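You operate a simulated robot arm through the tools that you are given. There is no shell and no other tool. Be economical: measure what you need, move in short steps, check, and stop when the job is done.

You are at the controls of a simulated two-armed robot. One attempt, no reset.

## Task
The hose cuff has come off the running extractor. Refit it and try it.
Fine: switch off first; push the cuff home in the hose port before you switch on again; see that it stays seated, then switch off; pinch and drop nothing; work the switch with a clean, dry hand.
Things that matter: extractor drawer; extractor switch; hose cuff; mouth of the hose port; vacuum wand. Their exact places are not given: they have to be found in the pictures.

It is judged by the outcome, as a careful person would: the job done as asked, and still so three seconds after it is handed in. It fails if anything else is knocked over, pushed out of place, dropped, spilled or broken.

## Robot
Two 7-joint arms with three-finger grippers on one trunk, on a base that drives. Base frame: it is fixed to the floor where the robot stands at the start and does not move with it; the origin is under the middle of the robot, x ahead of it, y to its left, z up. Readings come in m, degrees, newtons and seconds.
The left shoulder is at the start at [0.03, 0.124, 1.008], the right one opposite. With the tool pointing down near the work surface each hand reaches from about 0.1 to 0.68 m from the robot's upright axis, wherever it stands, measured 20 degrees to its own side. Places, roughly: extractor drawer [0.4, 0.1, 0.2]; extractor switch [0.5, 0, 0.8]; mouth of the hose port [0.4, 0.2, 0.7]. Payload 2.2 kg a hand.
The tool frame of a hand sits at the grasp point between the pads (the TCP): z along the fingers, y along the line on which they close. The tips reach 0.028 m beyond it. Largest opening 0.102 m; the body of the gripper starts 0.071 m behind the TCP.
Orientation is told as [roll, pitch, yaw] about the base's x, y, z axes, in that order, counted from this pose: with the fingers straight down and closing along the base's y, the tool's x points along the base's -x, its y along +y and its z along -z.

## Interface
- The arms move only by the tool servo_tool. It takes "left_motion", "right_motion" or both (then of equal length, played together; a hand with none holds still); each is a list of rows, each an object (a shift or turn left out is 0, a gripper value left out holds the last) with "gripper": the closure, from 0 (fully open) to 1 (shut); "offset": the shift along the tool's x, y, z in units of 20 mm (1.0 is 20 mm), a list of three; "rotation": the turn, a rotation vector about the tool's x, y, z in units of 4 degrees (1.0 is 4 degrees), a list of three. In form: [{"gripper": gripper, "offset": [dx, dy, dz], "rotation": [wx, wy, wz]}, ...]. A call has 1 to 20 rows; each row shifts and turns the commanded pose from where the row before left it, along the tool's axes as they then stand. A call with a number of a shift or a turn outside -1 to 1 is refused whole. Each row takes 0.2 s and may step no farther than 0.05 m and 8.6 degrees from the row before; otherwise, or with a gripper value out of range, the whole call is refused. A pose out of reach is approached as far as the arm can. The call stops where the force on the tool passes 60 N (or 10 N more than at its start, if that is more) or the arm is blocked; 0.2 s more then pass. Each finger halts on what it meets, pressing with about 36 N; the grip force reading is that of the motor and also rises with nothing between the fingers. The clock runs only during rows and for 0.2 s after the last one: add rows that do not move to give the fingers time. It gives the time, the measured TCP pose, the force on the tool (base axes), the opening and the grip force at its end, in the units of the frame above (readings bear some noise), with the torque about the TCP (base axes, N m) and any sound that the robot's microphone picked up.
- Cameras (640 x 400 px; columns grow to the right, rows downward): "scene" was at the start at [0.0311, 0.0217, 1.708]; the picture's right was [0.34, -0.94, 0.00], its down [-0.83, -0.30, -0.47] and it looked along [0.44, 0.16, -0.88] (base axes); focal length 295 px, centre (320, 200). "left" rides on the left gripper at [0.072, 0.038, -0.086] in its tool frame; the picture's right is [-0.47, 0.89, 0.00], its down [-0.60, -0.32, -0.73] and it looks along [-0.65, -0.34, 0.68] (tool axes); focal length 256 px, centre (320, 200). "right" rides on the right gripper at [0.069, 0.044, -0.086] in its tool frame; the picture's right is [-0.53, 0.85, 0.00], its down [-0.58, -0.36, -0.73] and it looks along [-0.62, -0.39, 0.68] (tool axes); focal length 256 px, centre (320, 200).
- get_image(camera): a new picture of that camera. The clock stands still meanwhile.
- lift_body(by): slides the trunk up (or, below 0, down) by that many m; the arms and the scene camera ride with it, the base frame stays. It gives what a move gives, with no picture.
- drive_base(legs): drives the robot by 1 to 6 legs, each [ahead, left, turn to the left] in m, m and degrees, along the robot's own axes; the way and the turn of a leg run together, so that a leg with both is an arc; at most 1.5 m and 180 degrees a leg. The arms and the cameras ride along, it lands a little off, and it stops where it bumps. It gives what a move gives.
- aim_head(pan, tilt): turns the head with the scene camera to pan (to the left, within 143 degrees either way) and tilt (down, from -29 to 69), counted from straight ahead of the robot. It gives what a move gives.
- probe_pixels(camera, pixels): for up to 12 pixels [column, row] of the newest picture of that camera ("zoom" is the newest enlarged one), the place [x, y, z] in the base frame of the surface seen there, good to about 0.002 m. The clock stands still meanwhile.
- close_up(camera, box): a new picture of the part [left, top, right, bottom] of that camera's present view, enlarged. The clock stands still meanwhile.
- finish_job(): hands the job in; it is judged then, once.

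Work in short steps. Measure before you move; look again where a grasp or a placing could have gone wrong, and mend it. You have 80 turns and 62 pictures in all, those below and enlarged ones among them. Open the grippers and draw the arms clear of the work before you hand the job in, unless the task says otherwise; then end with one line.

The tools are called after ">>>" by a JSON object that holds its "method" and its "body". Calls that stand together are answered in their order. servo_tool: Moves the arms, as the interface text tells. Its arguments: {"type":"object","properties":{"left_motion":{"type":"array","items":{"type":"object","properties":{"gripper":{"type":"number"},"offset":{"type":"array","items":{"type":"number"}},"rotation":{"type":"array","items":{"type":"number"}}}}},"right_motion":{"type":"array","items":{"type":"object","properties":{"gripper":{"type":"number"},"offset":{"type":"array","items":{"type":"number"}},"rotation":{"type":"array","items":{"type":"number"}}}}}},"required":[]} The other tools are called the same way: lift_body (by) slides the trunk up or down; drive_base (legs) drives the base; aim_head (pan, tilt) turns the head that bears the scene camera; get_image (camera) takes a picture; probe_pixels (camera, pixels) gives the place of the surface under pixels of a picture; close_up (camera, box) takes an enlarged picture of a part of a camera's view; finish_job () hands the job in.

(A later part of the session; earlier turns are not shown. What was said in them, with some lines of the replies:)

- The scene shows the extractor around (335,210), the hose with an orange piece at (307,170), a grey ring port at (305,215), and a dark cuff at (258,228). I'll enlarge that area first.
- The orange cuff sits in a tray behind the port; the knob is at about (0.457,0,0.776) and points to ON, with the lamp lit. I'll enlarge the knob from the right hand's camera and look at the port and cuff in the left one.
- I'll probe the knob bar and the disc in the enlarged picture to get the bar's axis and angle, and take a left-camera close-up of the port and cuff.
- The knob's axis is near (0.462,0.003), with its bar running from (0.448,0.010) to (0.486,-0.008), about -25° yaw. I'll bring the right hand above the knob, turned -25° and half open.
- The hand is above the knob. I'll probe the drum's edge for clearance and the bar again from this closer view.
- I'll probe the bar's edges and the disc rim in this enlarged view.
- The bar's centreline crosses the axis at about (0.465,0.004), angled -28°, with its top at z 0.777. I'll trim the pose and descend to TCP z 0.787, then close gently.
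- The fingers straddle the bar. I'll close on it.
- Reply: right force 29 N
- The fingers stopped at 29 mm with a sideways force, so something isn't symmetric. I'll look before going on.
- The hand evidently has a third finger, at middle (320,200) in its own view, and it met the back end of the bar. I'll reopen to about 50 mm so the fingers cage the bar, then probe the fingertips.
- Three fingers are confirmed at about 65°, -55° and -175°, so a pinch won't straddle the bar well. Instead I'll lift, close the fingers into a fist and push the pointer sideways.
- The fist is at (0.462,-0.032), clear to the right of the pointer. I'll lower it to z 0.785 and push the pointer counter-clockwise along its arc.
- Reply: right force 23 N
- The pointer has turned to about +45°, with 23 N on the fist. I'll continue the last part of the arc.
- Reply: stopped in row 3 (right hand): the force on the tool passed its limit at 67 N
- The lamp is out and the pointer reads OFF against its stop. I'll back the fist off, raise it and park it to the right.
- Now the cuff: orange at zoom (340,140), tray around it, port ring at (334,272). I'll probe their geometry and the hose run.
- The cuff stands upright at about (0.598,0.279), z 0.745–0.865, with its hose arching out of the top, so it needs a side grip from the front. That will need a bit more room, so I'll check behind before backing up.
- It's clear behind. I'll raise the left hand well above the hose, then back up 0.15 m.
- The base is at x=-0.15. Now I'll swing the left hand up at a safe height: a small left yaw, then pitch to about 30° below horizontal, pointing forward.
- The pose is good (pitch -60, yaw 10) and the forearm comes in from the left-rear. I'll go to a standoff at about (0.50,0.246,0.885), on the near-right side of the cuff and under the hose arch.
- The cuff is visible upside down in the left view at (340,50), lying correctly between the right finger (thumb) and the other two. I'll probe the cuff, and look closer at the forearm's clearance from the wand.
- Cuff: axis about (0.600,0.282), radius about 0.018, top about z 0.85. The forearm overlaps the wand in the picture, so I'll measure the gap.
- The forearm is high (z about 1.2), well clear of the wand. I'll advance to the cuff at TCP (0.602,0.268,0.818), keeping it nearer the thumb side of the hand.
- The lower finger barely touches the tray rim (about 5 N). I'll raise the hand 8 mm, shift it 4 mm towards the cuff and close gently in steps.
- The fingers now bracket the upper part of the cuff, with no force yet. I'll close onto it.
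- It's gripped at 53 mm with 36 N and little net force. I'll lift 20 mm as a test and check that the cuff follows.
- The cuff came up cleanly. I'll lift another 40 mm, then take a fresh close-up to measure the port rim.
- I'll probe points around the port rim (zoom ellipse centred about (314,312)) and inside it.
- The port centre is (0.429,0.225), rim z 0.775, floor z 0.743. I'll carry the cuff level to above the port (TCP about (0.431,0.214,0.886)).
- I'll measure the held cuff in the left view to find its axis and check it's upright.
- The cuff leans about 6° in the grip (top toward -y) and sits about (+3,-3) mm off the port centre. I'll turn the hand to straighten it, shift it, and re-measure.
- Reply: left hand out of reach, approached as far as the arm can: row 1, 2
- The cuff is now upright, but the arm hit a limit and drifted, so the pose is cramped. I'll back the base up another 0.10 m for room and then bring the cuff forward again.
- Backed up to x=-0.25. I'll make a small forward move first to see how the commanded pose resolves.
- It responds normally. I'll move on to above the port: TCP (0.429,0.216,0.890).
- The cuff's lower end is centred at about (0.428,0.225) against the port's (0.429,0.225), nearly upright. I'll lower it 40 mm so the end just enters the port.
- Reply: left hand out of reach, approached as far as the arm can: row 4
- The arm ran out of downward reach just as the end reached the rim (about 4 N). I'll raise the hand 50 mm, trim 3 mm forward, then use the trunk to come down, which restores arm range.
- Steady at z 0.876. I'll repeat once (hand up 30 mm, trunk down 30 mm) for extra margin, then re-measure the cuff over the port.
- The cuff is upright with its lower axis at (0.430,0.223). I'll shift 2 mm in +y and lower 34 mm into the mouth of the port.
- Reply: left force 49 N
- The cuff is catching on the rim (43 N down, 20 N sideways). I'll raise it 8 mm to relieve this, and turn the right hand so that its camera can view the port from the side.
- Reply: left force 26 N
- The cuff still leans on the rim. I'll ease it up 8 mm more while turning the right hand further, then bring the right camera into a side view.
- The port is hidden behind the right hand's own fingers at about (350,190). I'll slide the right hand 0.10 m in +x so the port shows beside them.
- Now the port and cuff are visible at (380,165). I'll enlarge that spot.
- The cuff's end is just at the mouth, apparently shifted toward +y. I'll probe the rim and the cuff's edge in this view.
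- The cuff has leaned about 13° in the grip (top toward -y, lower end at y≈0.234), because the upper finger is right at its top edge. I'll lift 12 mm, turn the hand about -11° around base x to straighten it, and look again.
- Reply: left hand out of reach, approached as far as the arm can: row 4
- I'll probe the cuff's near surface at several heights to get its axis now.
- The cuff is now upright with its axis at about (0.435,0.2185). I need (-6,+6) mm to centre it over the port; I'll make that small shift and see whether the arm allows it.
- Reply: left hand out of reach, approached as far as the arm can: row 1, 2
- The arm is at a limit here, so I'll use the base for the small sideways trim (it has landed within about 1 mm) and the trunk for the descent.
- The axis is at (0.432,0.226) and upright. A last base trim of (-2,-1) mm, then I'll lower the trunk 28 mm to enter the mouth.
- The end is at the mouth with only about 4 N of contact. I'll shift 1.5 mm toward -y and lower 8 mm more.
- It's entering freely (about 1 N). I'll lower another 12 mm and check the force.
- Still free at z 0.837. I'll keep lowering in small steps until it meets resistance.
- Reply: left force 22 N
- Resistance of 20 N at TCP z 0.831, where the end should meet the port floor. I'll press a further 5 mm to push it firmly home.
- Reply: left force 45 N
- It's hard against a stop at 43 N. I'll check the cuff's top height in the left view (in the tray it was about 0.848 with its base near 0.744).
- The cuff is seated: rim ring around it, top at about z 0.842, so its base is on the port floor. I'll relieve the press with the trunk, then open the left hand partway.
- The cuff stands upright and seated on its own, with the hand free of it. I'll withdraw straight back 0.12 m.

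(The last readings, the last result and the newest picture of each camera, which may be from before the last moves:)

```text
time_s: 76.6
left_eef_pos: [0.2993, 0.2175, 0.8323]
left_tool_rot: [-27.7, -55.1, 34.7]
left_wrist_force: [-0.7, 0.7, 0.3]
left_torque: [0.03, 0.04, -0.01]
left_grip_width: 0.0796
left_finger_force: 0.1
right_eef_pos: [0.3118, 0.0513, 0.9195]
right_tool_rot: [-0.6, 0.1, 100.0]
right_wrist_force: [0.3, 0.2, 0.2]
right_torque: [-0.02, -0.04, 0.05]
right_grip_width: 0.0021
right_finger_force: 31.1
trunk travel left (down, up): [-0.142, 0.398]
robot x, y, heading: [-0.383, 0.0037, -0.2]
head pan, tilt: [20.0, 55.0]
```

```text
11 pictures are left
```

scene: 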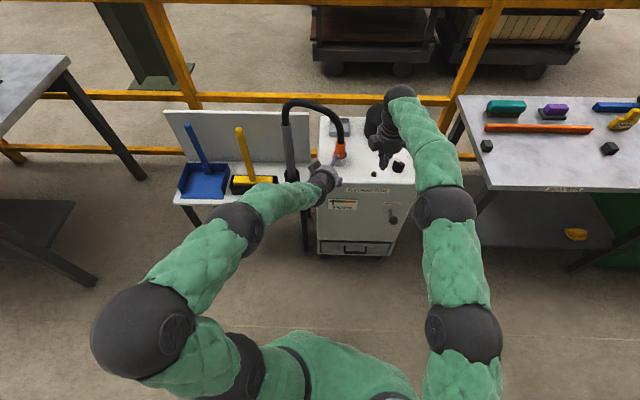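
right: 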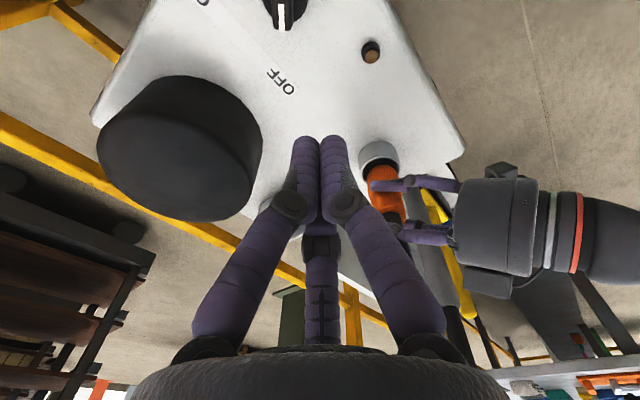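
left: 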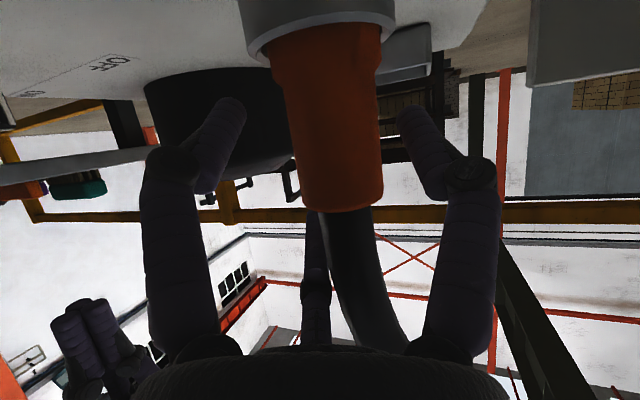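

The cuff stays seated. Now I'll raise the trunk back to its starting height, move the left hand up and back out of the way, and swing the right hand clear to the right.

>>> {"method": "lift_body", "body": {"by": 0.108}}

>>> {"method": "servo_tool", "body": {"left_motion": [{"offset": [-0.583, -0.17, -0.94]}, {"offset": [-0.583, -0.17, -0.94]}, {"offset": [-0.583, -0.17, -0.94]}, {"offset": [-0.583, -0.17, -0.94]}, {"offset": [-0.583, -0.17, -0.94]}, {"offset": [-0.583, -0.17, -0.94]}, {"offset": [-0.583, -0.17, -0.94]}, {"offset": [-0.583, -0.17, -0.94]}, {"offset": [-0.583, -0.17, -0.94]}, {"offset": [-0.583, -0.17, -0.94]}, {}, {}, {}, {}, {}, {}, {}, {}, {}, {}], "right_motion": [{"offset": [1, 0.17, 0]}, {"offset": [1, 0.17, 0]}, {"offset": [1, 0.17, 0]}, {"offset": [1, 0.17, 0]}, {"offset": [1, 0.17, 0]}, {"offset": [1, 0.17, 0]}, {"rotation": [0, 0, 1]}, {"rotation": [0, 0, 1]}, {"rotation": [0, 0, 1]}, {"rotation": [0, 0, 1]}, {"rotation": [0, 0, 1]}, {"rotation": [0, 0, 1]}, {"rotation": [0, 0, 1]}, {"rotation": [0, 0, 1]}, {"rotation": [0, 0, 1]}, {"rotation": [0, 0, 1]}, {"rotation": [0, 0, 1]}, {"rotation": [0, 0, 1]}, {"rotation": [0, 0, 1]}, {"rotation": [0, 0, 1]}]}}

```text
time_s: 78.0
left_eef_pos: [0.2993, 0.2189, 0.9384]
left_tool_rot: [-27.5, -55.0, 34.6]
left_wrist_force: [0.0, 0.6, -0.8]
left_torque: [-0.05, 0.01, 0.02]
left_grip_width: 0.0798
left_finger_force: 0.1
right_eef_pos: [0.3137, 0.0527, 1.0259]
right_tool_rot: [-0.6, 0.2, 100.0]
right_wrist_force: [0.1, -0.1, 0.2]
right_torque: [0.0, 0.03, -0.01]
right_grip_width: 0.0022
right_finger_force: 31.4
trunk travel left (down, up): [-0.25, 0.29]
robot x, y, heading: [-0.3807, 0.0066, -0.1]
head pan, tilt: [20.0, 55.0]
```

```text
time_s: 82.2
left_eef_pos: [0.2004, 0.2183, 1.1389]
left_tool_rot: [-27.6, -55.0, 34.6]
left_wrist_force: [0.4, 0.5, 0.3]
left_torque: [0.0, 0.03, 0.03]
left_grip_width: 0.0796
left_finger_force: 0.1
right_eef_pos: [0.3137, -0.0694, 1.0262]
right_tool_rot: [-0.5, -0.4, 44.0]
right_wrist_force: [-0.5, 0.2, 0.6]
right_torque: [0.0, 0.02, -0.02]
right_grip_width: 0.002
right_finger_force: 31.4
trunk travel left (down, up): [-0.25, 0.29]
robot x, y, heading: [-0.3865, 0.0072, -0.2]
head pan, tilt: [20.0, 55.0]
```

The left hand is up at z 1.14. I'll raise and draw it back a bit more while finishing the right hand's turn back to yaw -28°.

>>> {"method": "servo_tool", "body": {"left_motion": [{"offset": [-0.583, -0.17, -0.94]}, {"offset": [-0.583, -0.17, -0.94]}, {"offset": [-0.583, -0.17, -0.94]}, {"offset": [-0.583, -0.17, -0.94]}, {"offset": [-0.583, -0.17, -0.94]}, {}, {}, {}, {}, {}, {}, {}, {}, {}, {}, {}, {}, {}], "right_motion": [{"rotation": [0, 0, 1]}, {"rotation": [0, 0, 1]}, {"rotation": [0, 0, 1]}, {"rotation": [0, 0, 1]}, {"rotation": [0, 0, 1]}, {"rotation": [0, 0, 1]}, {"rotation": [0, 0, 1]}, {"rotation": [0, 0, 1]}, {"rotation": [0, 0, 1]}, {"rotation": [0, 0, 1]}, {"rotation": [0, 0, 1]}, {"rotation": [0, 0, 1]}, {"rotation": [0, 0, 1]}, {"rotation": [0, 0, 1]}, {"rotation": [0, 0, 1]}, {"rotation": [0, 0, 1]}, {"rotation": [0, 0, 1]}, {"rotation": [0, 0, 1]}]}}

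>>> {"method": "drive_base", "body": {"legs": [[0.26, 0, 0]]}}

>>> {"method": "get_image", "body": {"camera": "scene"}}

```text
time_s: 86.0
left_eef_pos: [0.1493, 0.2176, 1.2387]
left_tool_rot: [-27.6, -55.1, 34.6]
left_wrist_force: [0.1, -0.1, -0.2]
left_torque: [-0.01, 0.0, 0.0]
left_grip_width: 0.0795
left_finger_force: 0.0
right_eef_pos: [0.3135, -0.0693, 1.0263]
right_tool_rot: [0.3, -0.6, -28.0]
right_wrist_force: [-0.1, 0.2, -0.6]
right_torque: [0.03, 0.0, -0.04]
right_grip_width: 0.0023
right_finger_force: 31.5
trunk travel left (down, up): [-0.25, 0.29]
robot x, y, heading: [-0.3843, 0.0013, -0.5]
head pan, tilt: [20.0, 55.0]
```

```text
time_s: 87.9
left_eef_pos: [0.412, 0.2174, 1.238]
left_tool_rot: [-27.5, -55.0, 34.6]
left_wrist_force: [-0.4, -0.2, 0.4]
left_torque: [0.0, 0.02, 0.02]
left_grip_width: 0.0796
left_finger_force: 0.0
right_eef_pos: [0.5771, -0.0691, 1.0258]
right_tool_rot: [0.2, -0.6, -27.9]
right_wrist_force: [0.6, -0.7, 0.6]
right_torque: [0.0, 0.01, 0.01]
right_grip_width: 0.0021
right_finger_force: 31.9
trunk travel left (down, up): [-0.25, 0.29]
robot x, y, heading: [-0.1259, 0.003, -0.2]
head pan, tilt: [20.0, 55.0]
```

```text
10 pictures are left
```

scene: 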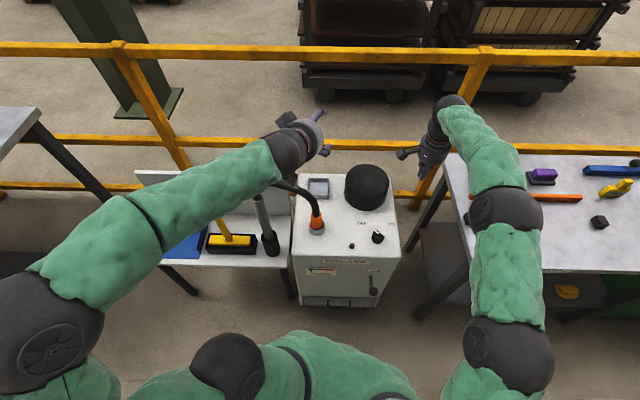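

The cuff is in the port at (317,222) and the knob is at (377,237). I'll bring the right fist to above the ccw side of the pointer, at (0.447,0.033,0.88), and look.

>>> {"method": "servo_tool", "body": {"right_motion": [{"offset": [0.9, 0.16, 0.3]}, {"offset": [0.9, 0.16, 0.3]}, {"offset": [0.9, 0.16, 0.9]}, {"offset": [0.9, 0.16, 0.9]}, {"offset": [0.9, 0.16, 0.9]}, {"offset": [0.9, 0.16, 1.0]}, {"offset": [0.9, 0.16, 1.0]}, {"offset": [0.9, 0.16, 1.0]}, {"offset": [0.9, 0.16, 1.0]}, {}]}}

>>> {"method": "get_image", "body": {"camera": "right"}}

```text
time_s: 90.1
left_eef_pos: [0.4101, 0.2167, 1.2392]
left_tool_rot: [-27.5, -55.1, 34.7]
left_wrist_force: [0.1, 0.0, -0.4]
left_torque: [-0.02, 0.0, 0.01]
left_grip_width: 0.0794
left_finger_force: 0.1
right_eef_pos: [0.4482, 0.0309, 0.8781]
right_tool_rot: [0.3, -0.7, -27.9]
right_wrist_force: [-0.1, -0.7, 0.4]
right_torque: [0.0, 0.02, 0.01]
right_grip_width: 0.0022
right_finger_force: 31.6
trunk travel left (down, up): [-0.25, 0.29]
robot x, y, heading: [-0.1239, 0.0031, -0.1]
head pan, tilt: [20.0, 55.0]
```

```text
9 pictures are left
```

right: 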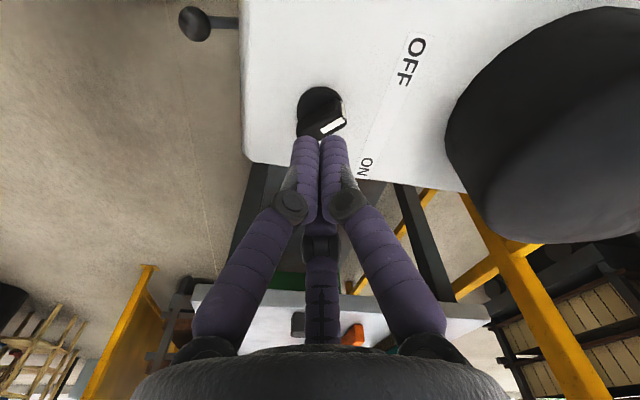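

I'll probe the pointer's white line at (322,131)–(344,121) for its angle.

>>> {"method": "probe_pixels", "body": {"camera": "right", "pixels": [[323, 130], [333, 126], [343, 121], [305, 125], [315, 118], [340, 100], [300, 105], [320, 90]]}}

```text
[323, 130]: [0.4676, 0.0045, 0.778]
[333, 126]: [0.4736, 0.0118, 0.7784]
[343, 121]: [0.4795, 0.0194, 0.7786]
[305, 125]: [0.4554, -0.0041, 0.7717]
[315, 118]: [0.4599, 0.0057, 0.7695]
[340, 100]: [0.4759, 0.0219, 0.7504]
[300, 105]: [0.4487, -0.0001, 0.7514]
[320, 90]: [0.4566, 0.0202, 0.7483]
```

The pointer is at +51°, with its axis at about (0.465,0.003). I'll lower the fist on its ccw side and push it clockwise toward ON.

>>> {"method": "servo_tool", "body": {"right_motion": [{"offset": [0, 0.35, 0]}, {"offset": [0, 0, 0.93]}, {"offset": [0, 0, 0.93]}, {"offset": [0, 0, 0.93]}, {"offset": [0, 0, 0.93]}, {"offset": [0, 0, 0.93]}, {}, {"offset": [-0.69, -0.13, 0]}, {"offset": [-0.43, 0.19, 0]}, {"offset": [-0.55, 0, 0]}, {"offset": [-0.42, -0.16, 0]}, {"offset": [-0.25, -0.21, 0]}, {}]}}

>>> {"method": "close_up", "body": {"camera": "scene", "box": [270, 180, 420, 280]}}

```text
time_s: 92.9
left_eef_pos: [0.4112, 0.2182, 1.239]
left_tool_rot: [-27.7, -54.9, 34.9]
left_wrist_force: [0.0, -0.6, 1.1]
left_torque: [0.01, 0.03, 0.0]
left_grip_width: 0.0797
left_finger_force: 0.1
right_eef_pos: [0.4911, 0.0122, 0.7858]
right_tool_rot: [0.3, -0.7, -28.0]
right_wrist_force: [0.8, 11.3, -0.3]
right_torque: [0.11, 0.01, -0.07]
right_grip_width: 0.0021
right_finger_force: 31.0
trunk travel left (down, up): [-0.25, 0.29]
robot x, y, heading: [-0.1216, 0.005, 0.2]
head pan, tilt: [20.0, 55.0]
```

```text
4.00 times, centred on (345, 230) of scene
```

zoom: 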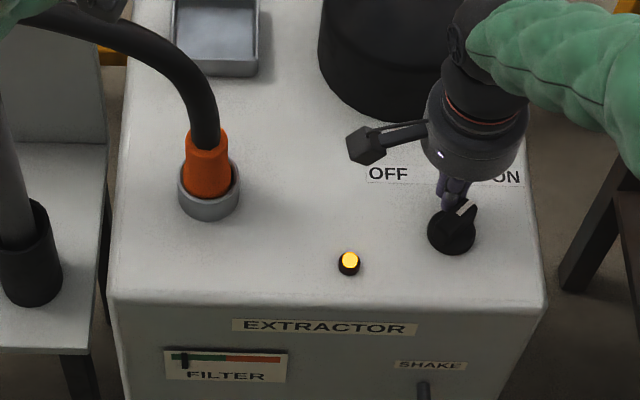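

The lamp is lit and the cuff is still seated. I'll push the last bit to the ON stop, back the fist off and let it run for about 3 s.

>>> {"method": "servo_tool", "body": {"right_motion": [{"offset": [-0.11, -0.14, 0]}, {"offset": [-0.05, -0.12, 0]}, {}, {"offset": [0.1, 0.45, 0]}, {"offset": [0, 0.2, 0]}, {"offset": [0, 0, -0.9]}, {"offset": [0, 0, -0.9]}, {"offset": [0, 0, -0.9]}, {}, {}, {}, {}, {}, {}, {}, {}, {}, {}]}}

>>> {"method": "close_up", "body": {"camera": "scene", "box": [270, 180, 420, 280]}}

>>> {"method": "probe_pixels", "body": {"camera": "zoom", "pixels": [[204, 135], [204, 145], [205, 170], [208, 185], [349, 262]]}}

```text
time_s: 96.7
left_eef_pos: [0.4097, 0.2193, 1.2385]
left_tool_rot: [-27.6, -55.1, 34.7]
left_wrist_force: [-0.5, 0.1, 0.3]
left_torque: [0.01, 0.07, -0.01]
left_grip_width: 0.0798
left_finger_force: 0.2
right_eef_pos: [0.4946, 0.0175, 0.841]
right_tool_rot: [0.2, -0.5, -27.9]
right_wrist_force: [0.4, 0.5, 0.5]
right_torque: [0.01, -0.03, -0.02]
right_grip_width: 0.002
right_finger_force: 32.0
trunk travel left (down, up): [-0.25, 0.29]
robot x, y, heading: [-0.1241, 0.0036, 0.0]
head pan, tilt: [20.0, 55.0]
```

```text
4.00 times, centred on (345, 230) of scene
```

zoom: 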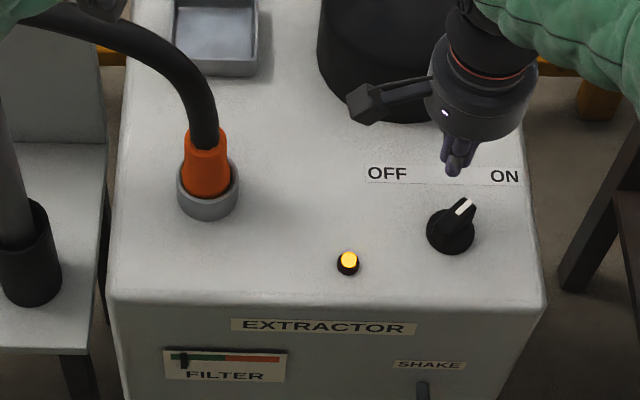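

```text
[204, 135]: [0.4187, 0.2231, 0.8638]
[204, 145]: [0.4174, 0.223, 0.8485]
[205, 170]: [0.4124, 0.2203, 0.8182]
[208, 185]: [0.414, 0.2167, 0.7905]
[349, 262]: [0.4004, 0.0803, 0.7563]
```

It's running with the cuff in place. I'll enlarge the cuff to compare its top height with what I measured at seating.

>>> {"method": "close_up", "body": {"camera": "scene", "box": [296, 200, 344, 240]}}

>>> {"method": "probe_pixels", "body": {"camera": "zoom", "pixels": [[300, 80], [300, 110], [300, 125], [300, 140], [300, 160], [300, 190], [300, 220], [300, 250], [260, 120], [340, 120], [300, 300], [300, 330]]}}

```text
10.00 times, centred on (320, 220) of scene
```

zoom: 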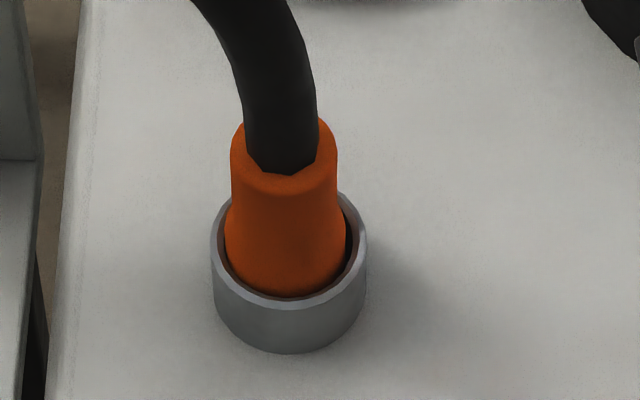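

```text
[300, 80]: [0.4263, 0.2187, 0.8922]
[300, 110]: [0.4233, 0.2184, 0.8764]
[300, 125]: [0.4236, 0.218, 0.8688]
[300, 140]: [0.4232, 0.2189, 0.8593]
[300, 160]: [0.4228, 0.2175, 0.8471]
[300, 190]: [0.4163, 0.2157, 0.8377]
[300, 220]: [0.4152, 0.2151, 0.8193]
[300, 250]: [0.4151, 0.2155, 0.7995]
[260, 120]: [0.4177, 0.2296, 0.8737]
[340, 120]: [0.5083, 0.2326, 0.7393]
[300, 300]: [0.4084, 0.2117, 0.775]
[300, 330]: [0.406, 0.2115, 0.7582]
```

The cuff's top is at z 0.842, unchanged from seating, so it stayed home while running. Now I'll move the fist to the clockwise side and push the pointer back to OFF along the same arc as before.

>>> {"method": "servo_tool", "body": {"right_motion": [{"offset": [0.065, -0.74, 0]}, {"offset": [0.065, -0.74, 0]}, {"offset": [0.065, -0.74, 0]}, {"offset": [0.065, -0.74, 0]}, {}, {"offset": [0, 0, 0.93]}, {"offset": [0, 0, 0.93]}, {"offset": [0, 0, 0.93]}, {}, {"offset": [-0.07, 0.57, 0]}, {"offset": [-0.29, 0.58, 0]}, {"offset": [-0.12, 0.51, 0]}, {"offset": [0.11, 0.51, 0]}, {"offset": [0.19, 0.3, 0]}, {"offset": [0.1, 0.12, 0]}, {}]}}

>>> {"method": "close_up", "body": {"camera": "scene", "box": [270, 180, 420, 280]}}

```text
time_s: 100.1
left_eef_pos: [0.4134, 0.2154, 1.2386]
left_tool_rot: [-27.4, -55.0, 34.3]
left_wrist_force: [0.2, 0.6, -0.3]
left_torque: [0.0, 0.04, 0.0]
left_grip_width: 0.0795
left_finger_force: 0.0
right_eef_pos: [0.4951, 0.0081, 0.7866]
right_tool_rot: [0.5, -1.0, -28.0]
right_wrist_force: [29.8, -36.0, 2.5]
right_torque: [-0.16, -0.31, 0.43]
right_grip_width: 0.0017
right_finger_force: 31.3
trunk travel left (down, up): [-0.25, 0.29]
robot x, y, heading: [-0.1256, 0.004, -0.3]
head pan, tilt: [20.0, 55.0]
```

```text
4.00 times, centred on (345, 230) of scene
```

zoom: 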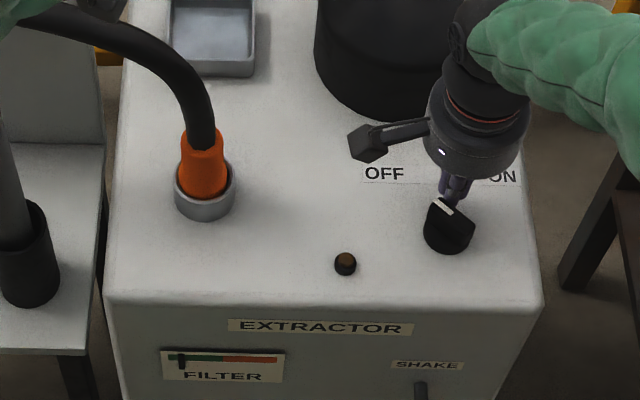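

The lamp is out and the pointer is at OFF. I'll back off, raise the right hand, move it clear and open both grippers.

>>> {"method": "servo_tool", "body": {"right_motion": [{"offset": [-0.35, -0.25, 0]}, {"offset": [-0.2, -0.2, 0]}, {"offset": [0, 0, -0.9]}, {"offset": [0, 0, -0.9]}, {"offset": [0, 0, -0.9]}, {"offset": [0, 0, -0.9]}, {"offset": [0, 0, -0.9]}, {"offset": [0, 0, -0.9]}, {"offset": [0, 0, -0.9]}, {"offset": [0, 0, -0.9]}, {"offset": [0.3, -0.9, -0.9]}, {"offset": [0.3, -0.9, 0]}, {"offset": [0.3, -0.9, 0]}, {"offset": [0.3, -0.9, 0]}, {"offset": [0.3, -0.9, 0]}, {"gripper": 0.6}, {"gripper": 0.3}, {"gripper": 0.0}, {}, {}], "left_motion": [{}, {}, {}, {}, {}, {}, {}, {}, {}, {}, {}, {}, {}, {}, {}, {"gripper": 0.1}, {"gripper": 0.0}, {}, {}, {}]}}

>>> {"method": "get_image", "body": {"camera": "scene"}}

```text
time_s: 104.3
left_eef_pos: [0.4103, 0.2188, 1.2388]
left_tool_rot: [-27.5, -55.1, 34.8]
left_wrist_force: [0.4, 0.1, -0.6]
left_torque: [-0.01, 0.01, -0.03]
left_grip_width: 0.1023
left_finger_force: 0.1
right_eef_pos: [0.4242, -0.0679, 0.9461]
right_tool_rot: [0.3, -0.6, -27.9]
right_wrist_force: [-0.1, 0.4, -0.2]
right_torque: [-0.03, -0.01, -0.01]
right_grip_width: 0.1019
right_finger_force: 0.2
trunk travel left (down, up): [-0.25, 0.29]
robot x, y, heading: [-0.1226, 0.0048, -0.0]
head pan, tilt: [20.0, 55.0]
```

```text
4 pictures are left
```

scene: 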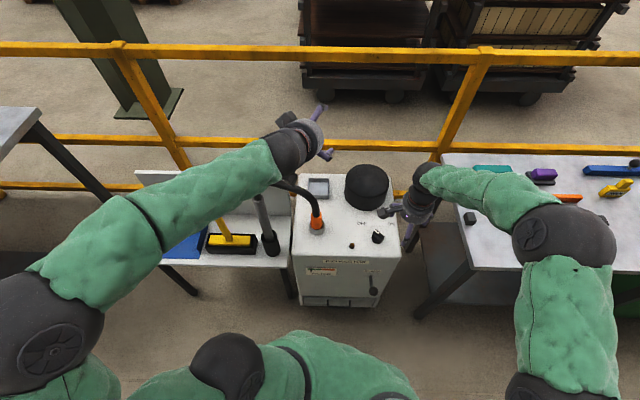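

The cuff is seated at (317,222), the lamp is out and both hands are empty. I'll back the robot away a little so both arms are clear, then hand in.

>>> {"method": "drive_base", "body": {"legs": [[-0.2, 0, 0]]}}

>>> {"method": "close_up", "body": {"camera": "scene", "box": [240, 100, 440, 260]}}

```text
time_s: 105.9
left_eef_pos: [0.21, 0.2187, 1.2402]
left_tool_rot: [-27.5, -55.1, 34.8]
left_wrist_force: [0.1, 0.1, -0.8]
left_torque: [0.0, -0.02, 0.01]
left_grip_width: 0.1021
left_finger_force: 0.0
right_eef_pos: [0.2246, -0.0661, 0.9456]
right_tool_rot: [0.2, -0.7, -27.9]
right_wrist_force: [0.4, 0.6, 0.1]
right_torque: [0.01, -0.03, -0.01]
right_grip_width: 0.1019
right_finger_force: 0.0
trunk travel left (down, up): [-0.25, 0.29]
robot x, y, heading: [-0.3205, 0.0072, 0.1]
head pan, tilt: [20.0, 55.0]
```

```text
2.50 times, centred on (340, 180) of scene
```

zoom: 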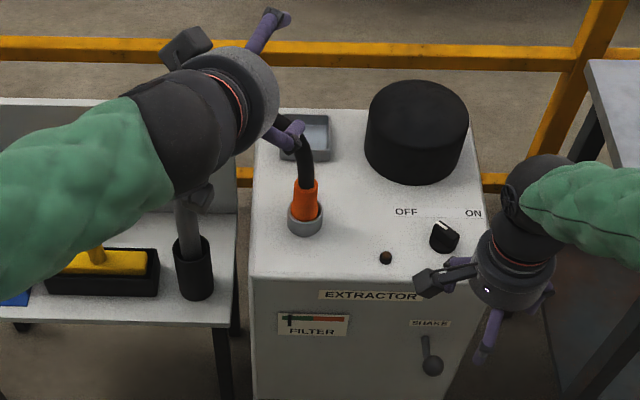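

The cuff is seated, the switch is at OFF with the lamp out, the wand is in its holder and both arms are clear. I'm handing in.

>>> {"method": "finish_job", "body": {}}

```text
The job is handed in.
```

The hose cuff is back in its port: I switched the extractor off first, pushed the cuff home, ran it for about 3 seconds with the cuff staying seated, and switched it off again.
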